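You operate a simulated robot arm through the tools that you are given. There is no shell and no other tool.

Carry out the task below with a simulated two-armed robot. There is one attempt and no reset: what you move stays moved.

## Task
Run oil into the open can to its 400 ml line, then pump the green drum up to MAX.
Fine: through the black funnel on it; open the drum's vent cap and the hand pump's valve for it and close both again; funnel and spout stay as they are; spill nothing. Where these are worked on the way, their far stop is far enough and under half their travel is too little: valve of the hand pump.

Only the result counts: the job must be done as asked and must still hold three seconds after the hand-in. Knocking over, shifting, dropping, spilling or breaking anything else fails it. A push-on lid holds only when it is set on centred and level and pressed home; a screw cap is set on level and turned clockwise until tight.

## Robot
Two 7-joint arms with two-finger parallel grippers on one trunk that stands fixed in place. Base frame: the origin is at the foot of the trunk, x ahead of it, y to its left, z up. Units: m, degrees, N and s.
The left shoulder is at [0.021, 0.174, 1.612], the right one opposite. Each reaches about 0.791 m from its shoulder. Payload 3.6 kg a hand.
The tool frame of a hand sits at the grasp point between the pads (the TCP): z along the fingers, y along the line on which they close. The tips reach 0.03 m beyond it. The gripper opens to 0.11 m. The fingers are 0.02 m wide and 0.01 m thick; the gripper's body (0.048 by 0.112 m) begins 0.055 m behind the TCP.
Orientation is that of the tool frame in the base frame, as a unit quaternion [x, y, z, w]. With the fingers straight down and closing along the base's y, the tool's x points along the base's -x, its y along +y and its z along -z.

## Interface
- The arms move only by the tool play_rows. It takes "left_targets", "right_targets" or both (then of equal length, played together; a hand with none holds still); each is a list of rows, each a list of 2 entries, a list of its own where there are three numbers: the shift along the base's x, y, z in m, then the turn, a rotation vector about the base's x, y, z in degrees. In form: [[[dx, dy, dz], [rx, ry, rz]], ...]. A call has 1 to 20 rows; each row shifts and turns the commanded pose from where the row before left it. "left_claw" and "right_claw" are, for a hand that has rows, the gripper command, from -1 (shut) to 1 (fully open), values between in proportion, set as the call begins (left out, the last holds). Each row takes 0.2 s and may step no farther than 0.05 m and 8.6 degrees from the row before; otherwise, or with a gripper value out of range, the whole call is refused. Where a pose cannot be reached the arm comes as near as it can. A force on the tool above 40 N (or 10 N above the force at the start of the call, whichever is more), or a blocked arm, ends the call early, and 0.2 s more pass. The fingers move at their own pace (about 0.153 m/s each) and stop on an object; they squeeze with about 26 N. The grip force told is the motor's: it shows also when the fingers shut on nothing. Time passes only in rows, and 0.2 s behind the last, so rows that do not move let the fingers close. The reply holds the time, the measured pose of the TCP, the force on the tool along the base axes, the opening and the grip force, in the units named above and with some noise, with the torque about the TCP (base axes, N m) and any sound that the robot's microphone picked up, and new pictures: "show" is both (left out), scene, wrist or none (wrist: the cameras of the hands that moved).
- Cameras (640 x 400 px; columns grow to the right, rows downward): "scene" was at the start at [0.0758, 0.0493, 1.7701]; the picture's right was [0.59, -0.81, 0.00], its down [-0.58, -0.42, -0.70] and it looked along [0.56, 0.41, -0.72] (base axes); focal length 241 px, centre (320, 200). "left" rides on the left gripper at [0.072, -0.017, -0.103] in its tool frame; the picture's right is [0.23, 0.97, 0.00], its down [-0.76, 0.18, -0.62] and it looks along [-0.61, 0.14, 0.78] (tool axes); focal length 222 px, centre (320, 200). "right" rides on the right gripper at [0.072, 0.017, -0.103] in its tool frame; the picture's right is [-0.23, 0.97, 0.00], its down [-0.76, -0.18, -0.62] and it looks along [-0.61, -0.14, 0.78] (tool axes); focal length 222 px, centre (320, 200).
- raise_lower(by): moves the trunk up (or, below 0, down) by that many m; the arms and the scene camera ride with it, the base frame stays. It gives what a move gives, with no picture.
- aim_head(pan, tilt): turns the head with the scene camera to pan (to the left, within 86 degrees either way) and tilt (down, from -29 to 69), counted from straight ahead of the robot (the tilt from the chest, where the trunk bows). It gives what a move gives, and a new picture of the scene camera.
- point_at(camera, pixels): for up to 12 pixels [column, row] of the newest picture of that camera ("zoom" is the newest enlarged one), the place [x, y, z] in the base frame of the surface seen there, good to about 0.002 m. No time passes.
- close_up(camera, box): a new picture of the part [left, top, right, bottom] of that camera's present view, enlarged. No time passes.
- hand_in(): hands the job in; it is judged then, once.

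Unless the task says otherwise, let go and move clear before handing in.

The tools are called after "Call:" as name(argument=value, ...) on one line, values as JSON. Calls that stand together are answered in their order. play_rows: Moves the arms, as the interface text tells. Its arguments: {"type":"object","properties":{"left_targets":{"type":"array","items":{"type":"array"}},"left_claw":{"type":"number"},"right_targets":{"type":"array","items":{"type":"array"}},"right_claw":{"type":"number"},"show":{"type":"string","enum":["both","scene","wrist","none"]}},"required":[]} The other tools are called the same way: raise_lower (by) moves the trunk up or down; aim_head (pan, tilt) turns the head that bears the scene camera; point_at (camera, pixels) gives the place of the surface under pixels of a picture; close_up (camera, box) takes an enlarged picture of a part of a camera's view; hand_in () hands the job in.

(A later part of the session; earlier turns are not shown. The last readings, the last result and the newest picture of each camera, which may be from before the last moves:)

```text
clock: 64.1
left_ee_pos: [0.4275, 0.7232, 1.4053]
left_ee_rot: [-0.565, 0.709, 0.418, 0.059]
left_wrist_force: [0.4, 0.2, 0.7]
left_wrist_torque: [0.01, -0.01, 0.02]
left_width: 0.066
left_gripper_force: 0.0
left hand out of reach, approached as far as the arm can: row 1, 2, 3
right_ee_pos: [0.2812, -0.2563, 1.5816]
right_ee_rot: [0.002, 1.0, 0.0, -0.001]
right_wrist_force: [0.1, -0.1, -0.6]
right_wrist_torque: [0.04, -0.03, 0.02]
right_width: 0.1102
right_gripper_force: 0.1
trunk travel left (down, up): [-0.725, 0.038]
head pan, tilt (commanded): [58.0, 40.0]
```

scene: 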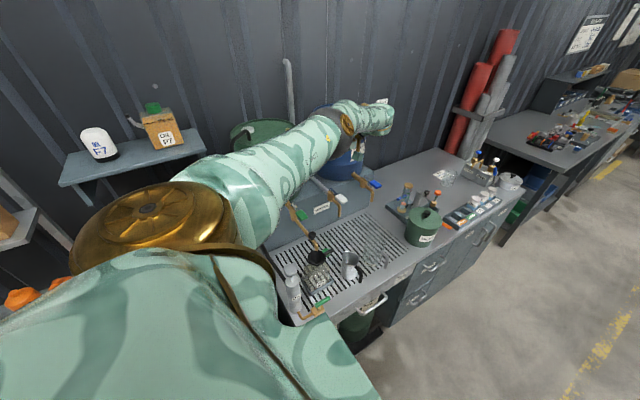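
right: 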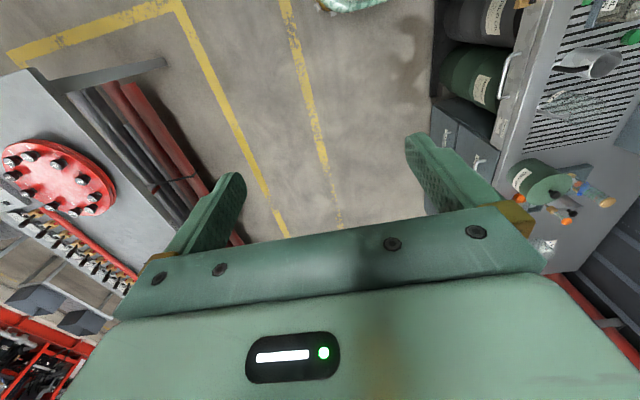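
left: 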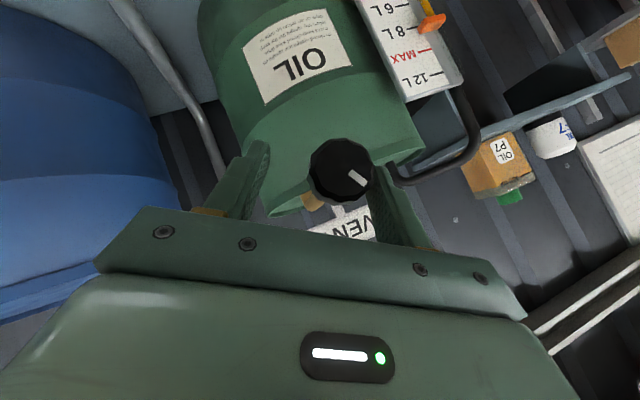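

Reach at the knob is poor for positive angles; the natural direction here is fingers pointing outward along (0.58,0.81,0), gripping top and bottom. I'll back straight out first and then re-approach that way with the elbow up.

Call:
play_rows(left_targets=[[[-0.002, -0.03, 0.002], [0, 0, 0]], [[-0.002, -0.03, 0.002], [0, 0, 0]], [[0, -0.03, 0.005], [0, 0, 0]], [[0, -0.03, 0.005], [0, -8, 0]], [[0, -0.03, 0], [0, -8, 0]], [[0, -0.03, 0], [0, -8, 0]], [[0, -0.02, 0], [0, -8, 0]]], show="wrist")

```text
clock: 65.7
left_ee_pos: [0.5327, 0.6398, 1.3954]
left_ee_rot: [-0.608, 0.709, 0.305, 0.186]
left_wrist_force: [-0.4, 0.5, -0.2]
left_wrist_torque: [0.03, 0.06, 0.01]
left_width: 0.0658
left_gripper_force: 0.1
left hand out of reach, approached as far as the arm can: row 1, 2, 3, 4, 5, 6, 7
right_ee_pos: [0.2848, -0.258, 1.5792]
right_ee_rot: [0.003, 1.0, 0.001, -0.003]
right_wrist_force: [0.4, 0.1, 0.5]
right_wrist_torque: [0.04, 0.02, 0.0]
right_width: 0.1099
right_gripper_force: 0.0
trunk travel left (down, up): [-0.725, 0.038]
head pan, tilt (commanded): [58.0, 40.0]
stopped in row 7 (left hand): the arm was blocked; the commanded pose is now the measured one
```

left: 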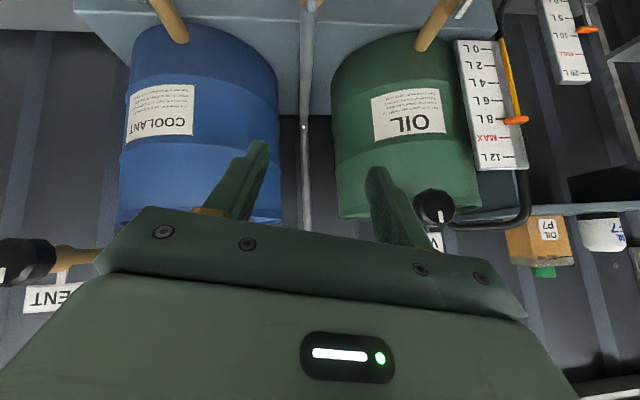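

The arm drifted to +x and reported being blocked, though the force is near zero. I'll look at the scene to see whether anything was touched.

Call:
aim_head(pan=55, tilt=42)

Call:
close_up(camera="left", box=[340, 130, 500, 280])

```text
clock: 66.3
left_ee_pos: [0.5308, 0.6408, 1.3959]
left_ee_rot: [-0.608, 0.71, 0.304, 0.186]
left_wrist_force: [-0.2, 0.4, 0.0]
left_wrist_torque: [0.02, -0.02, 0.01]
left_width: 0.066
left_gripper_force: 0.0
right_ee_pos: [0.2833, -0.2572, 1.5802]
right_ee_rot: [0.002, 1.0, 0.001, -0.001]
right_wrist_force: [0.2, -0.9, -1.0]
right_wrist_torque: [0.0, 0.03, -0.04]
right_width: 0.1099
right_gripper_force: 0.1
trunk travel left (down, up): [-0.725, 0.038]
head pan, tilt (commanded): [55.0, 42.0]
```

scene: 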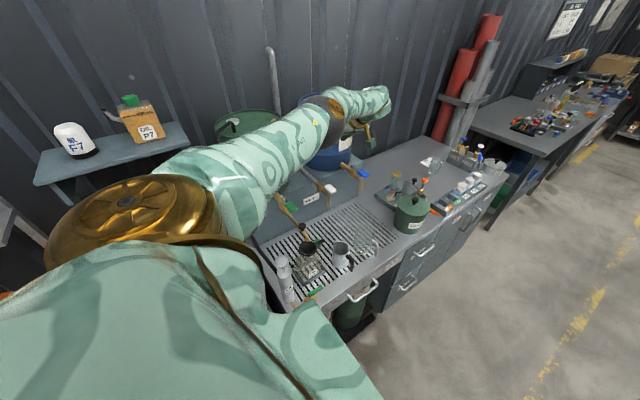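

```text
2.67 times, centred on (420, 205) of left
```

zoom: 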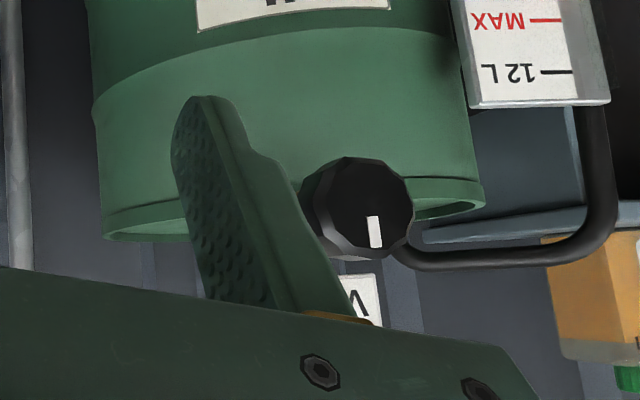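

The knob looks intact. The elbow now sits in front of the blue drum at (330,110), so I'll check its distance from things.

Call:
point_at(camera="scene", pixels=[[300, 140], [325, 105], [345, 115], [375, 95], [385, 110], [335, 155], [345, 130], [366, 130]])

Call:
close_up(camera="scene", box=[260, 70, 420, 210])

```text
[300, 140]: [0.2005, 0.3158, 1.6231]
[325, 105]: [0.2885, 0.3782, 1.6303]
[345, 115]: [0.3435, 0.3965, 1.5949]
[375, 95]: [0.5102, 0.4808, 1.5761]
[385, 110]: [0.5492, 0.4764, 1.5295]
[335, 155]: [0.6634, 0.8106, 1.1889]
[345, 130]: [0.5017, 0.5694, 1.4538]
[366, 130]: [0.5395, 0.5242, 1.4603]
```

```text
2.86 times, centred on (340, 140) of scene
```

zoom: 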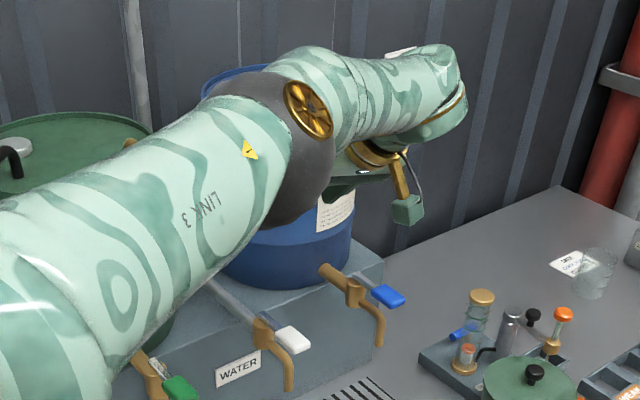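

The elbow is now forward at (0.32,0.42,1.58), not out to the side, which is the shape I want. I'll back away from the wall and turn the hand toward the outward-pointing orientation from here.

Call:
play_rows(left_targets=[[[0, -0.03, 0.0], [0, 0, 0]], [[0, -0.03, 0.0], [0, 0, 0]], [[0, -0.03, 0.0], [0, 0, 0]], [[0, -0.03, 0.0], [0, 0, 0]], [[0, -0.03, 0], [0, 0, 0]]], show="scene")

```text
clock: 67.5
left_ee_pos: [0.5314, 0.4914, 1.3969]
left_ee_rot: [-0.608, 0.709, 0.304, 0.186]
left_wrist_force: [0.0, 0.1, 0.4]
left_wrist_torque: [-0.01, 0.02, -0.01]
left_width: 0.066
left_gripper_force: 0.2
right_ee_pos: [0.282, -0.2578, 1.5799]
right_ee_rot: [0.001, 1.0, 0.002, -0.002]
right_wrist_force: [-0.2, -0.2, -0.1]
right_wrist_torque: [0.03, 0.01, -0.06]
right_width: 0.11
right_gripper_force: 0.0
trunk travel left (down, up): [-0.725, 0.038]
head pan, tilt (commanded): [55.0, 42.0]
```

scene: 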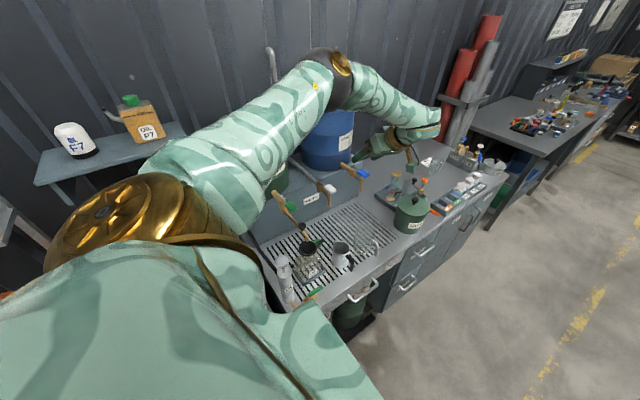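

All rows reached. I'll now turn the hand -88° about y here in free space, which leads to fingers pointing outward with a vertical closing line.

Call:
play_rows(left_targets=[[[0.002, 0, 0.003], [0, -8, 0]], [[0.002, 0, 0.003], [0, -8, 0]], [[0.002, 0, 0.003], [0, -8, 0]], [[0.002, 0, 0.003], [0, -8, 0]], [[0.002, 0, 0.003], [0, -8, 0]], [[0.002, 0, 0.003], [0, -8, 0]], [[0, 0, 0], [0, -8, 0]], [[0, 0, 0], [0, -8, 0]], [[0, 0, 0], [0, -8, 0]], [[0, 0, 0], [0, -8, 0]], [[0, 0, 0], [0, -8, 0]]], show="both")

```text
clock: 69.9
left_ee_pos: [0.7185, 0.4897, 1.4574]
left_ee_rot: [0.65, -0.381, 0.203, -0.626]
left_wrist_force: [0.1, 0.3, -0.8]
left_wrist_torque: [0.02, 0.01, 0.01]
left_width: 0.0661
left_gripper_force: 0.0
left hand out of reach, approached as far as the arm can: row 7, 8, 9, 10, 11
right_ee_pos: [0.2854, -0.2574, 1.58]
right_ee_rot: [0.002, 1.0, 0.001, -0.002]
right_wrist_force: [0.4, -0.2, -1.4]
right_wrist_torque: [0.03, 0.06, 0.02]
right_width: 0.1097
right_gripper_force: 0.0
trunk travel left (down, up): [-0.725, 0.038]
head pan, tilt (commanded): [55.0, 42.0]
```

scene: 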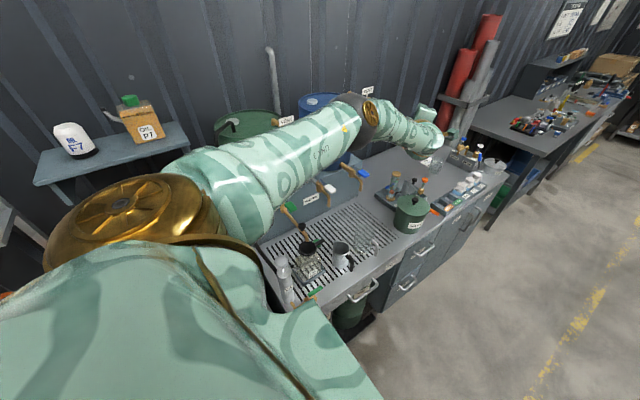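
left: 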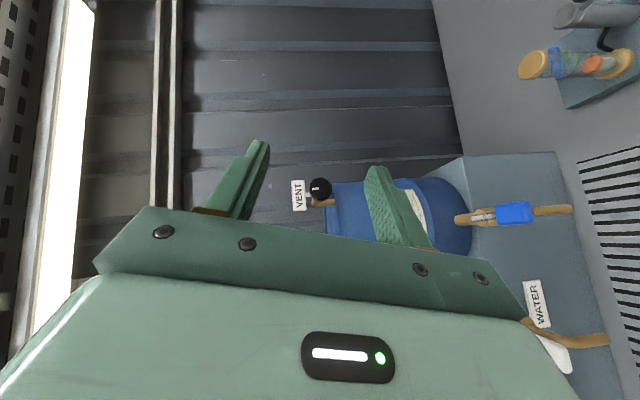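

The hand points the right way now, but the arm slid out to full stretch, which hints at the last wrist joint's limit. Since the gripper is symmetric, I'll roll it half a turn the other way and pull back in.

Call:
play_rows(left_targets=[[[-0.008, 0, 0], [6.0, 5.4, -1.1]], [[-0.008, 0, 0], [6.0, 5.4, -1.1]], [[-0.008, 0, 0], [6.0, 5.4, -1.1]], [[-0.008, 0, 0], [6.0, 5.4, -1.1]], [[-0.008, 0, 0], [6.0, 5.4, -1.1]], [[-0.008, 0, 0], [6.0, 5.4, -1.1]], [[-0.008, 0, 0], [6.0, 5.4, -1.1]], [[-0.008, 0, 0], [6.0, 5.4, -1.1]], [[-0.008, 0, 0], [6.0, 5.4, -1.1]], [[-0.008, 0, 0], [6.0, 5.4, -1.1]], [[-0.008, 0, 0], [6.0, 5.4, -1.1]], [[-0.008, 0, 0], [6.0, 5.4, -1.1]]], show="both")

```text
clock: 72.5
left_ee_pos: [0.7131, 0.4996, 1.4633]
left_ee_rot: [-0.141, 0.744, 0.338, 0.559]
left_wrist_force: [0.8, 0.3, 0.6]
left_wrist_torque: [-0.01, -0.01, 0.02]
left_width: 0.0659
left_gripper_force: 0.0
left hand out of reach, approached as far as the arm can: row 1, 2, 3, 4, 5, 6, 7, 8, 9, 10, 11, 12
right_ee_pos: [0.2822, -0.2562, 1.5804]
right_ee_rot: [0.002, 1.0, 0.001, -0.001]
right_wrist_force: [0.6, -0.9, 0.1]
right_wrist_torque: [0.01, -0.03, -0.03]
right_width: 0.11
right_gripper_force: 0.1
trunk travel left (down, up): [-0.725, 0.038]
head pan, tilt (commanded): [55.0, 42.0]
```

scene: 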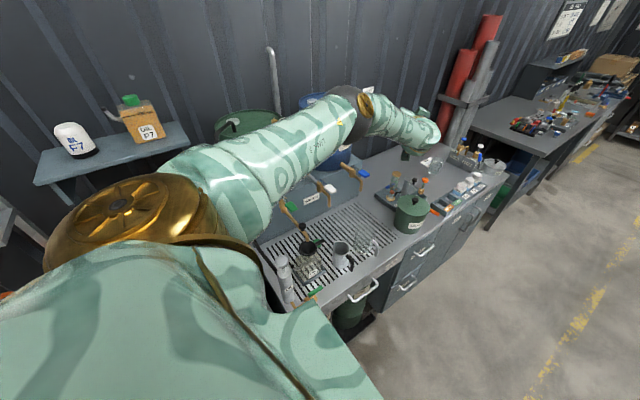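
left: 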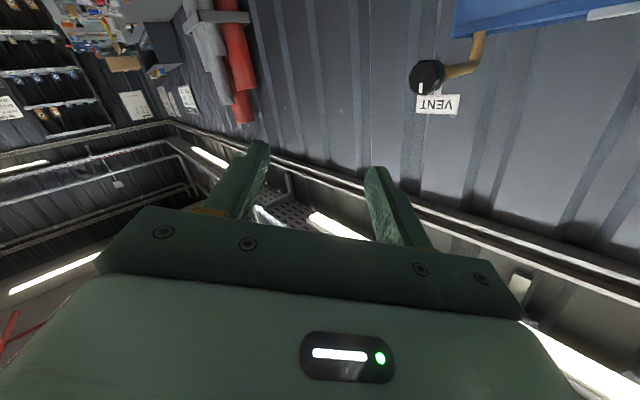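

The roll itself is free, but the arm sits at full stretch, where pulling straight back fails. I'll undo the roll while moving sideways toward -y to bend the elbow again.

Call:
play_rows(left_targets=[[[-0.008, -0.02, 0], [-6.0, -5.4, 1.1]], [[-0.008, -0.02, 0], [-6.0, -5.4, 1.1]], [[-0.008, -0.02, 0], [-6.0, -5.4, 1.1]], [[-0.008, -0.02, 0], [-6.0, -5.4, 1.1]], [[-0.01, -0.01, 0], [-6.0, -5.4, 1.1]], [[-0.01, -0.01, 0], [-6.0, -5.4, 1.1]], [[-0.01, 0, 0], [-6.0, -5.4, 1.1]], [[-0.01, 0, 0], [-6.0, -5.4, 1.1]], [[-0.01, 0, 0], [-6.0, -5.4, 1.1]], [[-0.01, 0, 0], [-6.0, -5.4, 1.1]], [[-0.01, 0, 0], [-6.0, -5.4, 1.1]], [[-0.01, 0, 0], [-6.0, -5.4, 1.1]]], show="scene")

```text
clock: 75.1
left_ee_pos: [0.714, 0.3871, 1.4816]
left_ee_rot: [0.649, -0.381, 0.204, -0.626]
left_wrist_force: [0.0, 0.1, -0.3]
left_wrist_torque: [-0.01, 0.01, 0.02]
left_width: 0.0659
left_gripper_force: 0.0
left hand out of reach, approached as far as the arm can: row 1, 2, 3, 4, 5, 6, 7, 8, 9, 10, 11, 12
right_ee_pos: [0.2827, -0.2566, 1.5801]
right_ee_rot: [0.002, 1.0, 0.001, -0.002]
right_wrist_force: [0.5, 0.7, 0.2]
right_wrist_torque: [-0.01, -0.01, 0.0]
right_width: 0.11
right_gripper_force: 0.2
trunk travel left (down, up): [-0.725, 0.038]
head pan, tilt (commanded): [55.0, 42.0]
```

scene: 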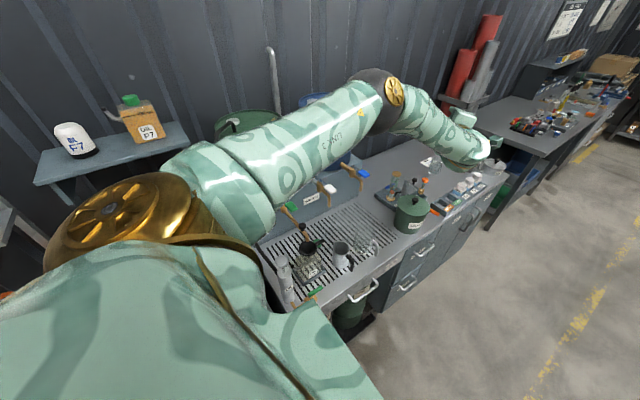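

The elbow has bent, though x won't decrease in this orientation. I'll reverse the y-turn too, pulling back in x as I go, to recover the well-behaved 12 o'clock pose.

Call:
play_rows(left_targets=[[[-0.015, 0, -0.004], [0, 8, 0]], [[-0.015, 0, -0.004], [0, 8, 0]], [[-0.015, 0, -0.004], [0, 8, 0]], [[-0.015, 0, -0.004], [0, 8, 0]], [[-0.015, 0, -0.004], [0, 8, 0]], [[-0.02, 0, -0.004], [0, 8, 0]], [[-0.02, 0.01, -0.004], [0, 8, 0]], [[-0.03, 0.01, -0.004], [0, 8, 0]], [[-0.03, 0.01, -0.004], [0, 8, 0]], [[-0.03, 0.01, -0.004], [0, 8, 0]], [[-0.03, 0.01, -0.004], [0, 0, 0]], [[-0.03, 0.01, -0.004], [0, 0, 0]]], show="scene")

```text
clock: 77.7
left_ee_pos: [0.4471, 0.4493, 1.4337]
left_ee_rot: [-0.627, 0.695, 0.261, 0.235]
left_wrist_force: [-0.5, -0.1, 0.1]
left_wrist_torque: [-0.02, 0.0, -0.02]
left_width: 0.0661
left_gripper_force: 0.0
right_ee_pos: [0.2808, -0.2563, 1.5802]
right_ee_rot: [0.001, 1.0, 0.0, -0.001]
right_wrist_force: [0.1, 0.7, 0.5]
right_wrist_torque: [-0.01, 0.0, 0.0]
right_width: 0.1099
right_gripper_force: 0.0
trunk travel left (down, up): [-0.725, 0.038]
head pan, tilt (commanded): [55.0, 42.0]
```

scene: 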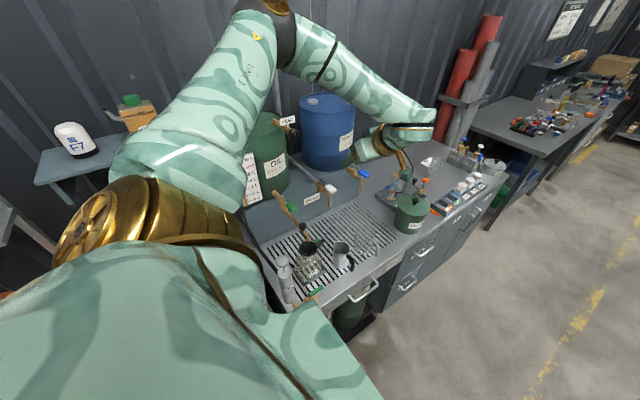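

Recovered to a well-behaved pose at (0.447,0.449,1.434). I'll approach the knob again at only about +16° and then use moderate strokes.

Call:
play_rows(left_targets=[[[-0.005, 0.034, -0.002], [0, 4, 0]], [[-0.005, 0.034, -0.002], [0, 4, 0]], [[-0.005, 0.034, -0.002], [0, 4, 0]], [[-0.005, 0.034, -0.002], [0, 4, 0]], [[-0.006, 0.034, -0.002], [0, 0, 0]]], show="wrist")

```text
clock: 78.9
left_ee_pos: [0.4192, 0.623, 1.4242]
left_ee_rot: [-0.585, 0.721, 0.345, 0.137]
left_wrist_force: [-1.0, 0.2, -0.2]
left_wrist_torque: [0.0, 0.02, -0.05]
left_width: 0.0659
left_gripper_force: 0.0
right_ee_pos: [0.2809, -0.2564, 1.5804]
right_ee_rot: [0.002, 1.0, 0.001, -0.001]
right_wrist_force: [0.0, 0.3, -0.2]
right_wrist_torque: [-0.01, -0.03, 0.02]
right_width: 0.1099
right_gripper_force: 0.0
trunk travel left (down, up): [-0.725, 0.038]
head pan, tilt (commanded): [55.0, 42.0]
```

left: 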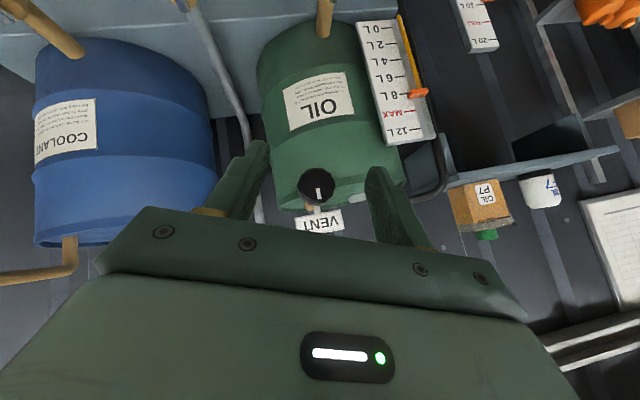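

In reach and aligned, with the knob at (316,187). I'll close the remaining distance.

Call:
play_rows(left_targets=[[[-0.0014, 0.0235, -0.0034], [0, 0, 0]], [[-0.0014, 0.0235, -0.0034], [0, 0, 0]], [[-0.0014, 0.0235, -0.0034], [0, 0, 0]], [[-0.0014, 0.0235, -0.0034], [0, 0, 0]]], show="wrist")

```text
clock: 79.9
left_ee_pos: [0.4182, 0.7153, 1.4111]
left_ee_rot: [-0.585, 0.721, 0.346, 0.136]
left_wrist_force: [0.1, -0.5, 0.3]
left_wrist_torque: [0.0, 0.03, 0.02]
left_width: 0.0659
left_gripper_force: 0.1
right_ee_pos: [0.2823, -0.2561, 1.581]
right_ee_rot: [0.002, 1.0, 0.0, -0.002]
right_wrist_force: [-0.6, 0.9, 0.6]
right_wrist_torque: [-0.03, -0.01, -0.01]
right_width: 0.1101
right_gripper_force: 0.1
trunk travel left (down, up): [-0.725, 0.038]
head pan, tilt (commanded): [55.0, 42.0]
```

left: 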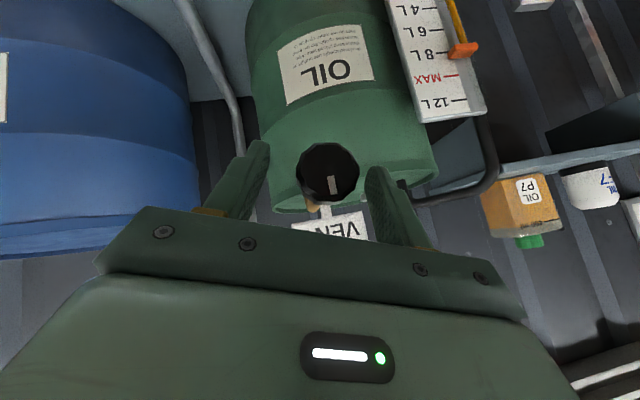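

Reached without limits; the knob is a few mm toward -x of the finger centre. I'll shift slightly and close.

Call:
play_rows(left_targets=[[[-0.0045, 0.001, 0], [0, 0, 0]], [[0, 0, 0], [0, 0, 0]], [[0, 0, 0], [0, 0, 0]]], left_claw=-1, show="wrist")

```text
clock: 80.7
left_ee_pos: [0.4138, 0.7162, 1.4098]
left_ee_rot: [-0.585, 0.721, 0.345, 0.137]
left_wrist_force: [1.9, 4.6, 2.3]
left_wrist_torque: [0.48, 0.0, 0.27]
left_width: 0.0383
left_gripper_force: 44.7
right_ee_pos: [0.2823, -0.2565, 1.5799]
right_ee_rot: [0.002, 1.0, -0.001, -0.001]
right_wrist_force: [-0.2, 0.2, -0.3]
right_wrist_torque: [0.01, 0.01, 0.03]
right_width: 0.11
right_gripper_force: 0.1
trunk travel left (down, up): [-0.725, 0.038]
head pan, tilt (commanded): [55.0, 42.0]
```

left: 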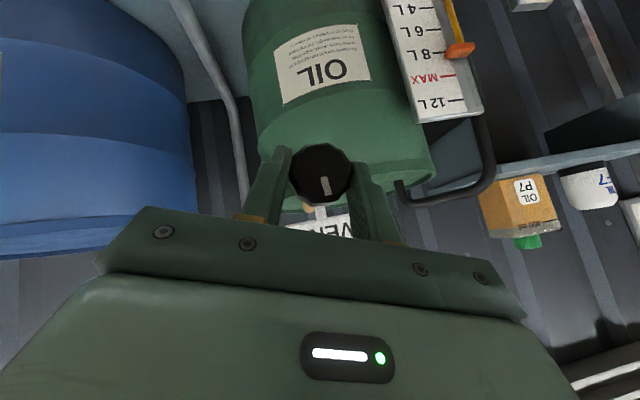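

Gripped at 0.038 m with low side force. I'll turn counterclockwise 32° following the knob's axis.

Call:
play_rows(left_targets=[[[-0.0011, 0, 0.0003], [0, -8, 0]], [[-0.0012, 0, 0.0002], [0, -8, 0]], [[-0.0011, 0, 0], [0, -8, 0]], [[-0.0012, 0, -0.0002], [0, -8, 0]]], show="wrist")

```text
clock: 81.7
left_ee_pos: [0.4072, 0.7148, 1.4101]
left_ee_rot: [0.658, -0.656, -0.169, -0.33]
left_wrist_force: [1.4, 8.8, 11.9]
left_wrist_torque: [-0.38, -0.09, 0.24]
left_width: 0.038
left_gripper_force: 45.3
right_ee_pos: [0.2811, -0.2571, 1.5805]
right_ee_rot: [0.002, 1.0, 0.0, -0.001]
right_wrist_force: [0.7, -0.4, 0.2]
right_wrist_torque: [-0.01, 0.02, 0.02]
right_width: 0.11
right_gripper_force: 0.0
trunk travel left (down, up): [-0.725, 0.038]
head pan, tilt (commanded): [55.0, 42.0]
```

left: 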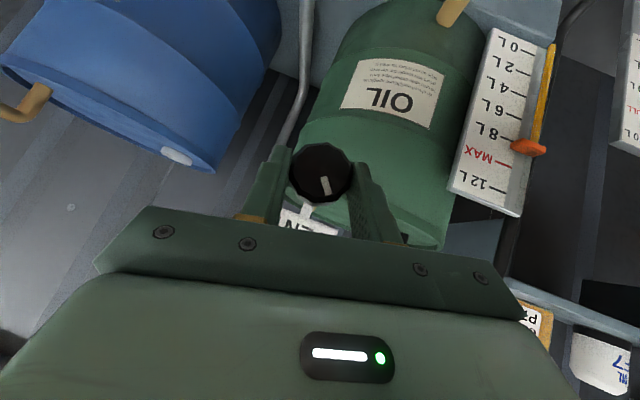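

The turn went cleanly with small forces. I'll continue another 16°.

Call:
play_rows(left_targets=[[[-0.0011, 0, -0.0003], [0, -8, 0]], [[-0.001, 0, -0.0005], [0, -8, 0]]], show="wrist")

```text
clock: 82.3
left_ee_pos: [0.4043, 0.7145, 1.4088]
left_ee_rot: [0.675, -0.603, -0.076, -0.418]
left_wrist_force: [0.3, 8.9, 9.7]
left_wrist_torque: [0.23, -0.11, 0.26]
left_width: 0.0383
left_gripper_force: 44.9
right_ee_pos: [0.282, -0.2566, 1.5803]
right_ee_rot: [0.001, 1.0, 0.001, -0.001]
right_wrist_force: [-0.6, 0.1, -0.6]
right_wrist_torque: [0.03, 0.01, 0.01]
right_width: 0.11
right_gripper_force: 0.0
trunk travel left (down, up): [-0.725, 0.038]
head pan, tilt (commanded): [55.0, 42.0]
```

left: 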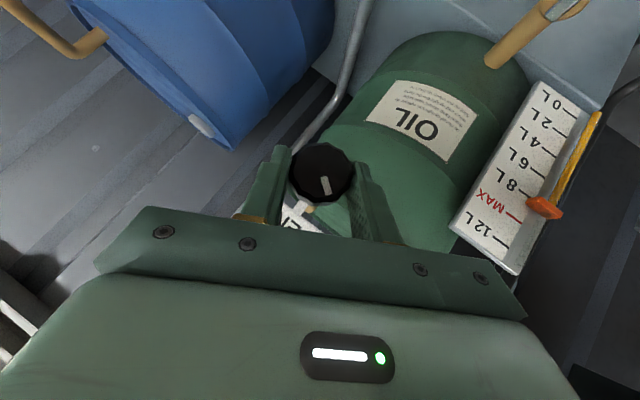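

Still in reach with low forces. I'll keep turning.

Call:
play_rows(left_targets=[[[-0.001, 0, -0.0006], [0, -8, 0]], [[-0.0009, 0, -0.0007], [0, -8, 0]]], show="wrist")

```text
clock: 82.9
left_ee_pos: [0.4033, 0.7153, 1.4095]
left_ee_rot: [0.679, -0.572, -0.029, -0.459]
left_wrist_force: [0.7, 6.7, 7.1]
left_wrist_torque: [0.17, -0.03, 0.76]
left_width: 0.0381
left_gripper_force: 44.3
left hand out of reach, approached as far as the arm can: row 2
right_ee_pos: [0.2815, -0.257, 1.5799]
right_ee_rot: [0.002, 1.0, 0.0, -0.001]
right_wrist_force: [-0.2, 0.1, 0.9]
right_wrist_torque: [0.01, -0.02, -0.03]
right_width: 0.1099
right_gripper_force: 0.0
trunk travel left (down, up): [-0.725, 0.038]
head pan, tilt (commanded): [55.0, 42.0]
```

left: 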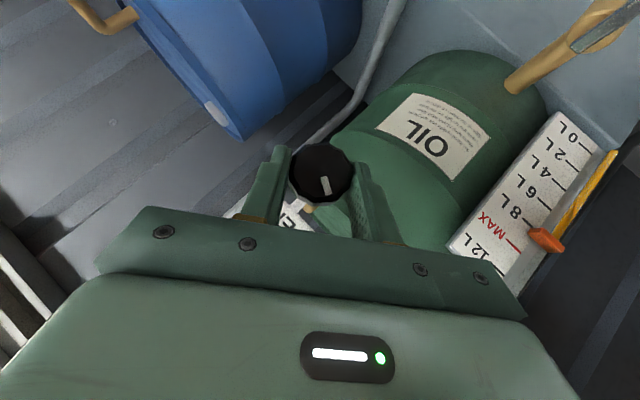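

The knob has turned about 77° in total without a stop, and the arm is just at its limit. I'll open the fingers and rotate back around the knob for another stroke.

Call:
play_rows(left_targets=[[[0, 0, 0], [0, 0, 0]], [[0, 0, 0], [0, 0, 0]], [[0.001, 0, 0.0004], [0, 8, 0]], [[0.0015, 0, 0.0004], [0, 8, 0]], [[0.0015, 0, 0.0002], [0, 8, 0]], [[0.0016, 0, 0], [0, 8, 0]], [[0.0016, 0, 0], [0, 8, 0]], [[0.0016, 0, -0.0003], [0, 8, 0]], [[0.0015, 0, -0.0004], [0, 7, 0]]], left_claw=0.2, show="both")

```text
clock: 84.9
left_ee_pos: [0.4152, 0.7138, 1.4083]
left_ee_rot: [-0.587, 0.72, 0.342, 0.141]
left_wrist_force: [-0.3, 0.6, 0.1]
left_wrist_torque: [-0.02, 0.01, -0.02]
left_width: 0.0661
left_gripper_force: 0.0
right_ee_pos: [0.2819, -0.2576, 1.5802]
right_ee_rot: [0.001, 1.0, 0.001, -0.002]
right_wrist_force: [-0.3, 0.2, -1.2]
right_wrist_torque: [-0.01, 0.03, 0.03]
right_width: 0.1102
right_gripper_force: 0.1
trunk travel left (down, up): [-0.725, 0.038]
head pan, tilt (commanded): [55.0, 42.0]
```

scene: 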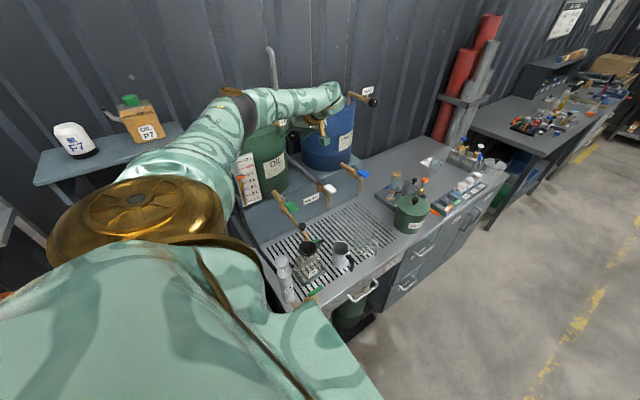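
left: 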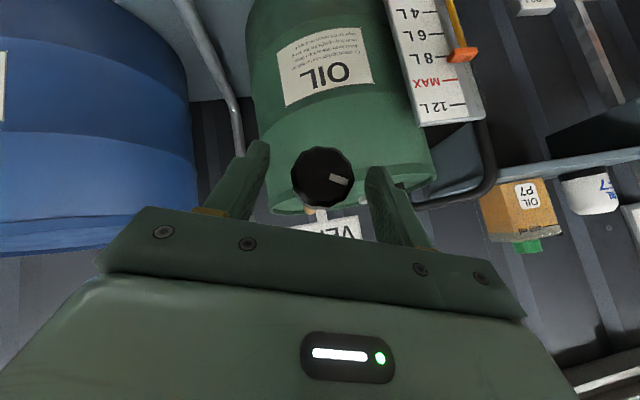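

The mark now points sideways (about 77° turned). I'll grip again and make another stroke, watching for a stop.

Call:
play_rows(left_targets=[[[-0.0015, 0.0015, 0.001], [0, 0, 0]], [[0, 0, 0], [0, 0, 0]], [[0, 0, 0], [0, 0, 0]], [[-0.0011, 0, 0.0003], [0, -8, 0]], [[-0.0012, 0, 0.0002], [0, -8, 0]], [[-0.0011, 0, 0], [0, -8, 0]], [[-0.0012, 0, -0.0002], [0, -8, 0]]], left_claw=-1, show="wrist")

```text
clock: 86.5
left_ee_pos: [0.4083, 0.7146, 1.4108]
left_ee_rot: [0.66, -0.652, -0.166, -0.335]
left_wrist_force: [-5.3, -11.0, -18.7]
left_wrist_torque: [0.17, 0.08, 0.61]
left_width: 0.0383
left_gripper_force: 44.6
right_ee_pos: [0.2816, -0.2573, 1.5801]
right_ee_rot: [0.001, 1.0, 0.001, -0.002]
right_wrist_force: [-0.1, -0.5, -0.1]
right_wrist_torque: [0.0, 0.02, 0.01]
right_width: 0.1099
right_gripper_force: 0.0
trunk travel left (down, up): [-0.725, 0.038]
head pan, tilt (commanded): [55.0, 42.0]
```

left: 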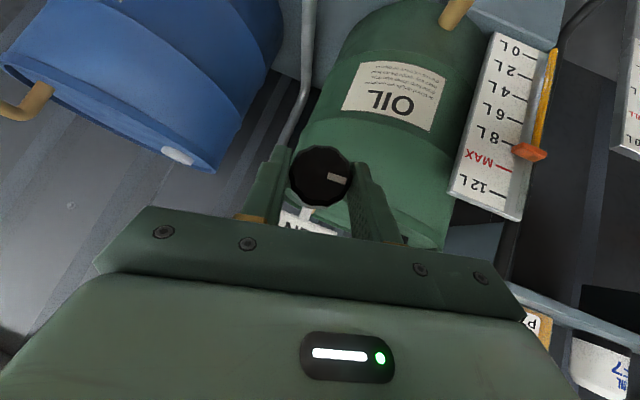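

The knob is still following the hand (about 108° in total). I'll continue.

Call:
play_rows(left_targets=[[[-0.0011, 0, -0.0003], [0, -8, 0]], [[-0.001, 0, -0.0005], [0, -8, 0]], [[-0.001, 0, -0.0006], [0, -7, 0]]], show="wrist")

Call:
close_up(camera="left", box=[270, 120, 370, 220])

```text
clock: 87.3
left_ee_pos: [0.4047, 0.7149, 1.4078]
left_ee_rot: [0.679, -0.573, -0.028, -0.458]
left_wrist_force: [-5.9, -11.8, -17.6]
left_wrist_torque: [-0.3, 0.12, 0.51]
left_width: 0.0381
left_gripper_force: 44.8
right_ee_pos: [0.2819, -0.2576, 1.5807]
right_ee_rot: [0.002, 1.0, 0.001, -0.001]
right_wrist_force: [-0.4, 0.8, 0.2]
right_wrist_torque: [0.0, -0.01, 0.02]
right_width: 0.1099
right_gripper_force: 0.2
trunk travel left (down, up): [-0.725, 0.038]
head pan, tilt (commanded): [55.0, 42.0]
```

left: 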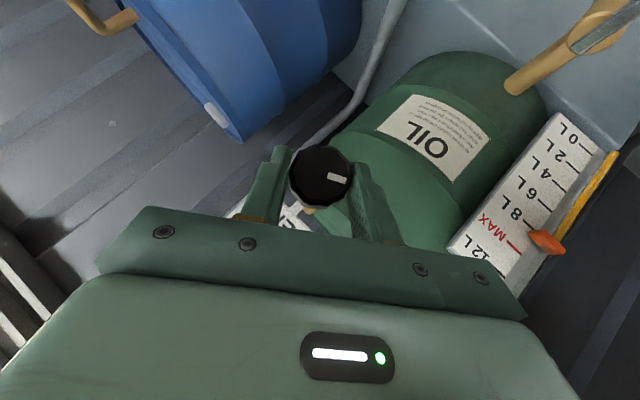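

```text
4.00 times, centred on (320, 170) of left
```

zoom: 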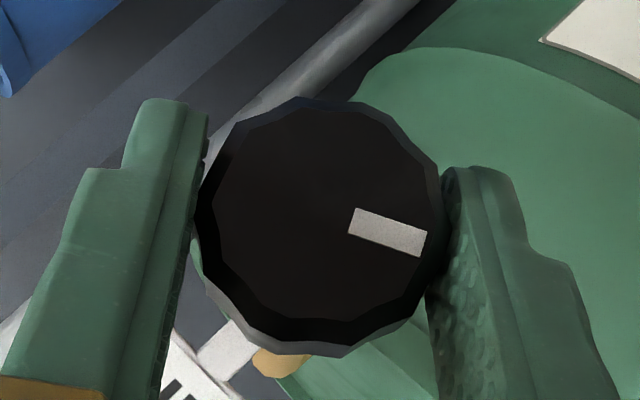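

About 132° in total now, with no stop and no sound. I'll check whether the cap has moved outward along y.

Call:
point_at(camera="zoom", pixels=[[390, 235], [320, 200], [280, 270], [330, 120], [240, 300]])

Call:
close_up(camera="scene", box=[265, 90, 335, 150])

```text
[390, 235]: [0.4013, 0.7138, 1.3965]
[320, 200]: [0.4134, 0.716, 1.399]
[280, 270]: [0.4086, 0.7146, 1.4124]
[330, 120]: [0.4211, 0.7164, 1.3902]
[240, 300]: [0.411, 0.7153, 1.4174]
```

```text
6.67 times, centred on (300, 120) of scene
```

zoom: 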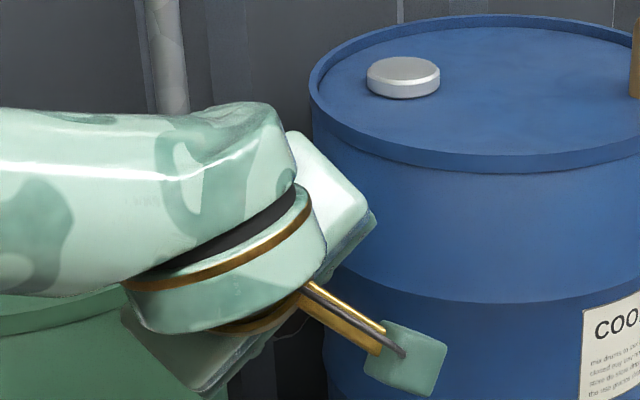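

The cap stays at the same depth, so it is a captive rotary vent. I'll do another stroke.

Call:
play_rows(left_targets=[[[0, 0, 0], [0, 0, 0]], [[0, 0, 0], [0, 0, 0]], [[0.001, 0, 0.0006], [0, 8, 0]], [[0.0014, 0, 0.0006], [0, 8, 0]], [[0.0014, 0, 0.0004], [0, 8, 0]], [[0.0014, 0, 0.0002], [0, 8, 0]], [[0.0014, 0, 0], [0, 8, 0]], [[0.0014, 0, -0.0002], [0, 8, 0]], [[0.0014, 0, -0.0004], [0, 7, 0]]], left_claw=0.2, show="wrist")

Call:
play_rows(left_targets=[[[0, 0, 0], [0, 0, 0]], [[0, 0, 0], [0, 0, 0]], [[0, 0, 0], [0, 0, 0]], [[-0.0011, 0, 0.0003], [0, -8, 0]], [[-0.0012, 0, 0.0002], [0, -8, 0]], [[-0.0011, 0, 0], [0, -8, 0]], [[-0.0012, 0, -0.0002], [0, -8, 0]]], left_claw=-1, show="wrist")

```text
clock: 89.3
left_ee_pos: [0.4142, 0.7148, 1.4094]
left_ee_rot: [-0.587, 0.72, 0.341, 0.142]
left_wrist_force: [-0.2, 1.0, -0.2]
left_wrist_torque: [-0.04, 0.0, 0.02]
left_width: 0.0661
left_gripper_force: 0.0
right_ee_pos: [0.2838, -0.2562, 1.5802]
right_ee_rot: [0.002, 1.0, 0.0, -0.001]
right_wrist_force: [0.0, -0.4, -0.1]
right_wrist_torque: [0.01, 0.02, 0.02]
right_width: 0.1102
right_gripper_force: 0.0
trunk travel left (down, up): [-0.725, 0.038]
head pan, tilt (commanded): [55.0, 42.0]
```

left: 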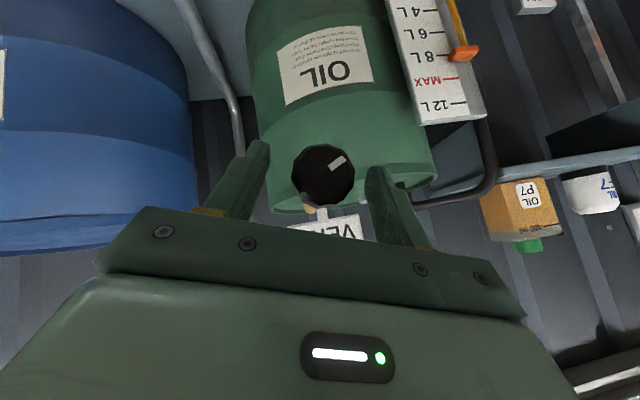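

```text
clock: 90.9
left_ee_pos: [0.4063, 0.7154, 1.41]
left_ee_rot: [0.659, -0.653, -0.164, -0.337]
left_wrist_force: [-5.3, 1.4, -0.8]
left_wrist_torque: [-0.08, 0.63, 0.36]
left_width: 0.0386
left_gripper_force: 45.0
right_ee_pos: [0.2807, -0.2555, 1.5807]
right_ee_rot: [0.001, 1.0, 0.0, -0.001]
right_wrist_force: [-0.9, -0.7, 0.4]
right_wrist_torque: [0.0, -0.03, 0.0]
right_width: 0.1099
right_gripper_force: 0.1
trunk travel left (down, up): [-0.725, 0.038]
head pan, tilt (commanded): [55.0, 42.0]
```

left: 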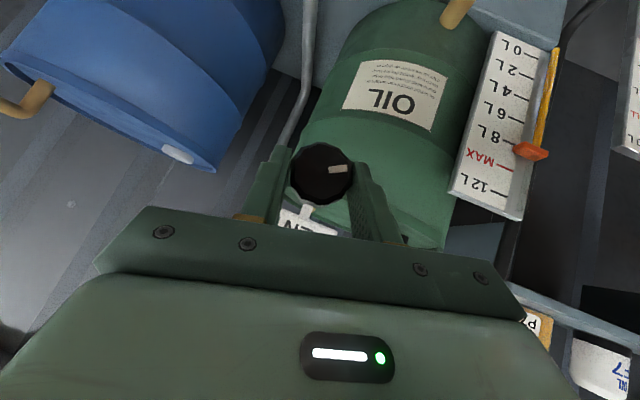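

The mark moved relative to the hand and the torque rose to 0.63 N m, so the vent is at its open stop after about 120°. I'll release and back away.

Call:
play_rows(left_targets=[[[0, 0, 0], [0, 0, 0]], [[0, 0, 0], [0, 0, 0]], [[0.001, -0.02, 0.002], [0, 0, 0]], [[0.001, -0.03, 0.003], [0, 4, 0]], [[0.001, -0.03, 0.003], [0, 4, 0]], [[0, -0.03, 0.005], [0, 4, 0]], [[0, -0.03, 0.005], [0, 4, 0]]], left_claw=0.2, show="both")

Call:
close_up(camera="left", box=[260, 120, 420, 240])

```text
clock: 92.5
left_ee_pos: [0.4119, 0.5727, 1.4286]
left_ee_rot: [-0.63, 0.692, 0.256, 0.241]
left_wrist_force: [1.0, 0.4, 0.2]
left_wrist_torque: [0.01, 0.04, 0.0]
left_width: 0.0661
left_gripper_force: 0.1
right_ee_pos: [0.2834, -0.2563, 1.5797]
right_ee_rot: [0.002, 1.0, 0.001, -0.001]
right_wrist_force: [0.6, -0.1, 0.0]
right_wrist_torque: [0.01, -0.04, 0.03]
right_width: 0.1099
right_gripper_force: 0.1
trunk travel left (down, up): [-0.725, 0.038]
head pan, tilt (commanded): [55.0, 42.0]
```

scene: 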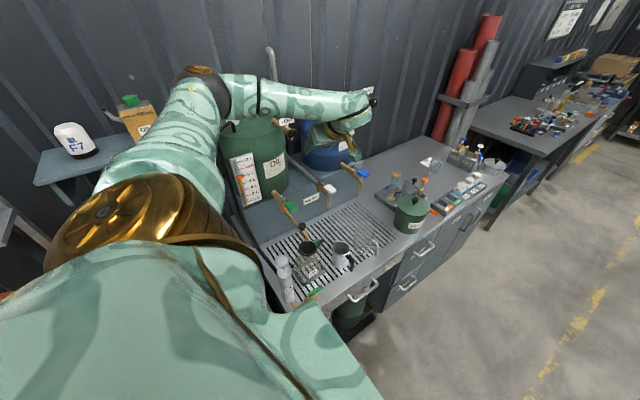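
left: 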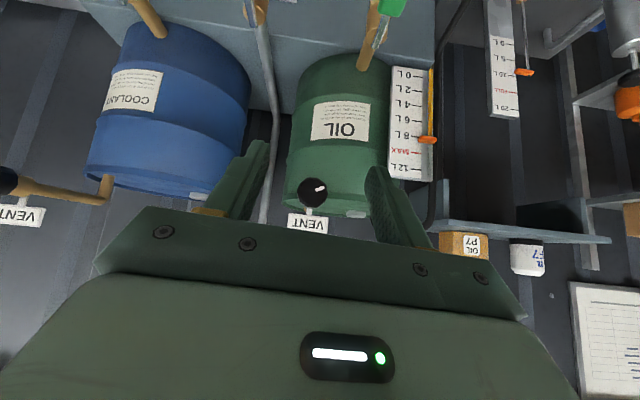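

```text
3.33 times, centred on (340, 180) of left
```

zoom: 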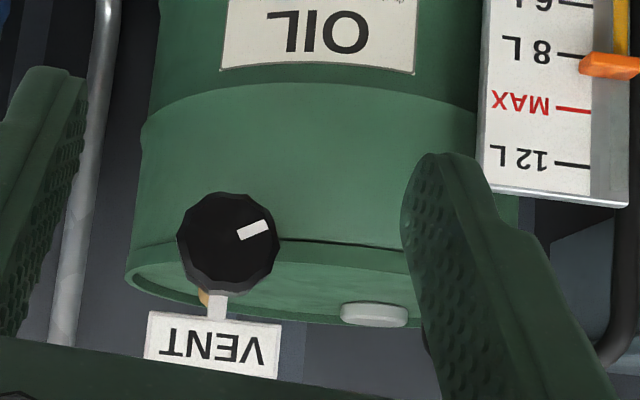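

The vent mark has moved to its open stop. Next is the tap: I'll pull the hand back a little, lower the trunk so the lever comes into good reach, and look at the tap and can.

Call:
play_rows(left_targets=[[[0, -0.035, 0.01], [0, 0, 0]], [[0, -0.035, 0.01], [0, 0, 0]]], show="none")

Call:
raise_lower(by=-0.18)

Call:
aim_head(pan=52, tilt=38)

```text
clock: 93.1
left_ee_pos: [0.4095, 0.5011, 1.4492]
left_ee_rot: [-0.63, 0.692, 0.257, 0.241]
left_wrist_force: [-0.3, -0.2, 0.3]
left_wrist_torque: [0.04, 0.02, -0.03]
left_width: 0.066
left_gripper_force: 0.0
right_ee_pos: [0.2827, -0.2589, 1.5786]
right_ee_rot: [0.002, 1.0, 0.002, -0.001]
right_wrist_force: [0.4, 0.0, -0.1]
right_wrist_torque: [0.0, 0.02, 0.0]
right_width: 0.1099
right_gripper_force: 0.0
trunk travel left (down, up): [-0.725, 0.038]
head pan, tilt (commanded): [55.0, 42.0]
```

```text
clock: 95.1
left_ee_pos: [0.4119, 0.5054, 1.2676]
left_ee_rot: [-0.63, 0.693, 0.255, 0.241]
left_wrist_force: [0.0, -0.9, -0.4]
left_wrist_torque: [0.02, -0.01, -0.01]
left_width: 0.0661
left_gripper_force: 0.0
right_ee_pos: [0.2807, -0.2555, 1.4001]
right_ee_rot: [0.002, 1.0, 0.001, -0.001]
right_wrist_force: [-0.1, 0.3, 0.5]
right_wrist_torque: [0.02, 0.0, 0.0]
right_width: 0.1098
right_gripper_force: 0.0
trunk travel left (down, up): [-0.545, 0.218]
head pan, tilt (commanded): [55.0, 42.0]
```

```text
clock: 95.8
left_ee_pos: [0.4132, 0.5057, 1.2684]
left_ee_rot: [-0.63, 0.693, 0.256, 0.241]
left_wrist_force: [-1.2, -0.1, 0.0]
left_wrist_torque: [0.0, -0.04, -0.02]
left_width: 0.0658
left_gripper_force: 0.0
right_ee_pos: [0.2815, -0.2569, 1.401]
right_ee_rot: [0.002, 1.0, 0.0, -0.002]
right_wrist_force: [0.0, 0.2, 0.0]
right_wrist_torque: [0.0, 0.01, -0.02]
right_width: 0.11
right_gripper_force: 0.0
trunk travel left (down, up): [-0.545, 0.218]
head pan, tilt (commanded): [52.0, 38.0]
```

scene: 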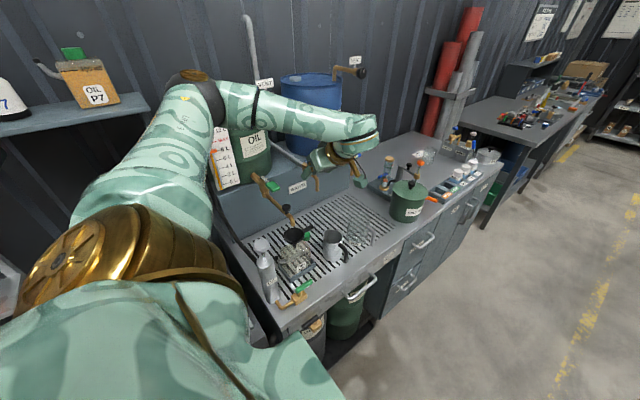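

The tap, funnel, can and drum scale are all visible now. I'll zoom on the can and on the tap lever.

Call:
close_up(camera="scene", box=[265, 220, 335, 290])

Call:
close_up(camera="scene", box=[245, 165, 325, 235])

Call:
close_up(camera="left", box=[320, 0, 480, 100])

```text
5.71 times, centred on (300, 255) of scene
```

zoom: 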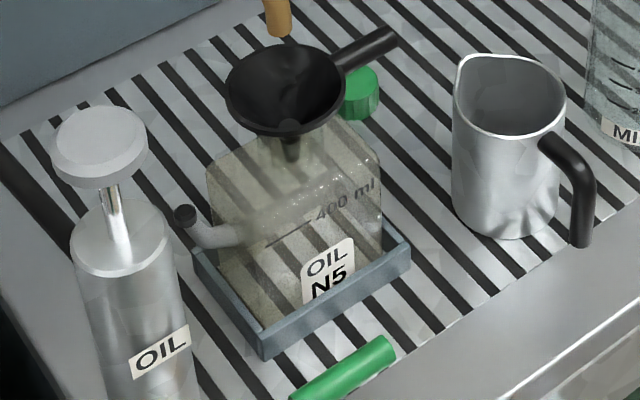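

```text
5.71 times, centred on (285, 200) of scene
```

zoom: 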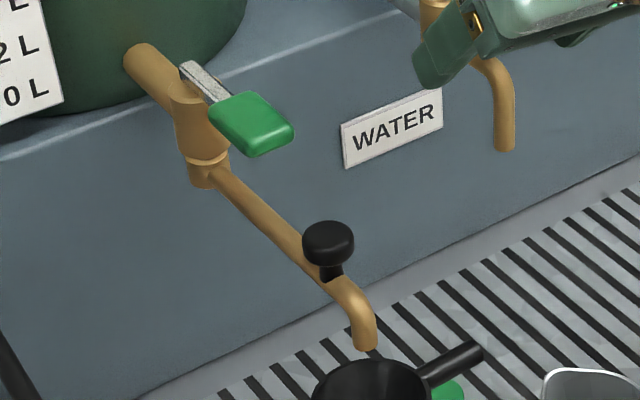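

```text
4.00 times, centred on (400, 50) of left
```

zoom: 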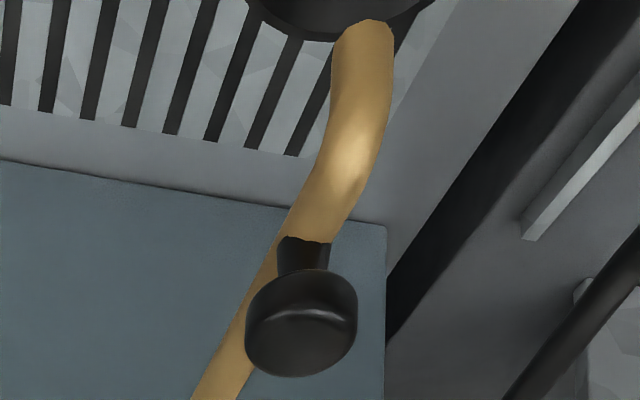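

The lever strap runs over the tap body with the paddle in front. I'll straddle the paddle loosely with open fingers so I can push it either way and also close it again without regrasping. First I'll move above it.

Call:
play_rows(left_targets=[[[-0.0195, 0.02, 0.0], [-7, 0, 0]], [[-0.0195, 0.03, 0.0], [-7, 0, 0]], [[-0.0195, 0.03, -0.005], [-7, 0, 0]], [[-0.0195, 0.03, -0.005], [0, 0, 0]], [[0.0, 0.024, -0.01], [0, 0, 0]]], left_claw=0.36, show="both")

```text
clock: 97.0
left_ee_pos: [0.3319, 0.64, 1.2461]
left_ee_rot: [-0.663, 0.728, 0.124, 0.123]
left_wrist_force: [-0.1, -0.3, -0.1]
left_wrist_torque: [-0.01, 0.05, -0.02]
left_width: 0.0749
left_gripper_force: 0.1
right_ee_pos: [0.2815, -0.2565, 1.3999]
right_ee_rot: [0.001, 1.0, 0.0, -0.002]
right_wrist_force: [1.1, -0.5, 0.2]
right_wrist_torque: [-0.02, -0.02, -0.02]
right_width: 0.1099
right_gripper_force: 0.1
trunk travel left (down, up): [-0.545, 0.218]
head pan, tilt (commanded): [52.0, 38.0]
```

scene: 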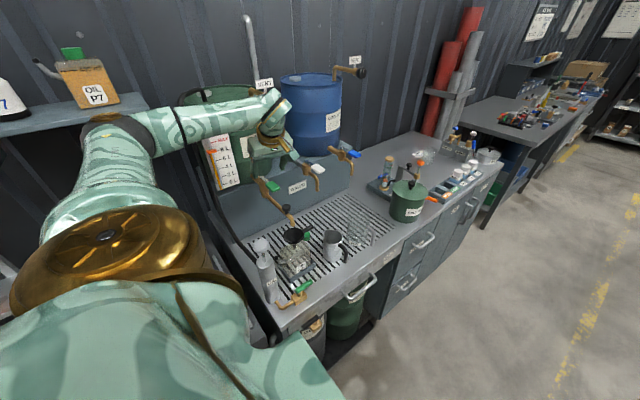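
left: 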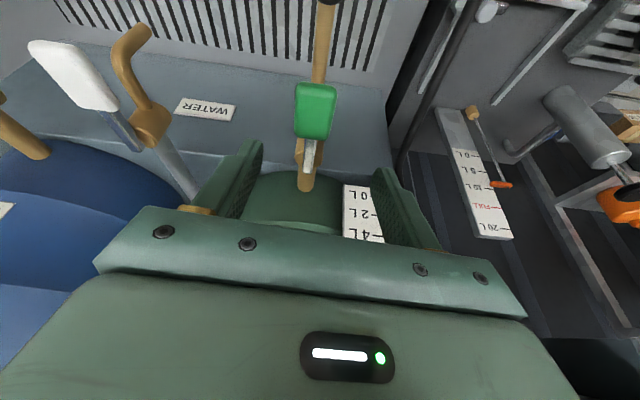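

The hand is directly above the paddle (316,110). I'll check the clearance between the wrist and the vent knob, and the paddle's details.

Call:
close_up(camera="scene", box=[215, 70, 335, 220])

Call:
close_up(camera="left", box=[240, 60, 400, 220])

Call:
point_at(camera="left", pixels=[[316, 110], [298, 112], [335, 112], [316, 85], [316, 135], [312, 150], [308, 165], [306, 183], [320, 60], [316, 40]])

```text
2.67 times, centred on (275, 145) of scene
```

zoom: 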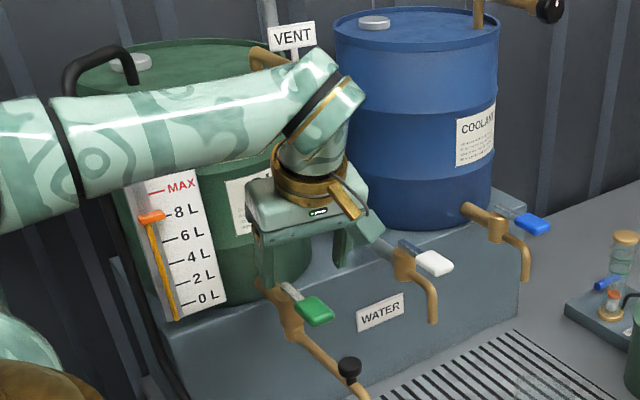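

```text
2.50 times, centred on (320, 140) of left
```

zoom: 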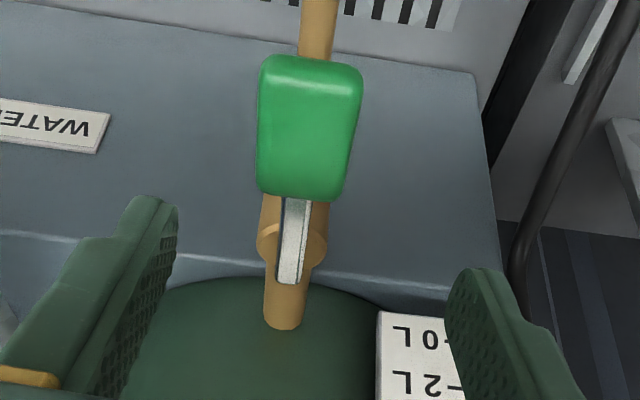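

```text
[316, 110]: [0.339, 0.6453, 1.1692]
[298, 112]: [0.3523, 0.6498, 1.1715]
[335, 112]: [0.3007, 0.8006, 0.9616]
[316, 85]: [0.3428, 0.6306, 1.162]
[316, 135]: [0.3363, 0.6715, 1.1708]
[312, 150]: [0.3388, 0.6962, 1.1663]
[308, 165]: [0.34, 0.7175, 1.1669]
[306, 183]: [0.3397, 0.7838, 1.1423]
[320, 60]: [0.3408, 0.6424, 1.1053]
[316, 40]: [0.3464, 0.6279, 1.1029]
```

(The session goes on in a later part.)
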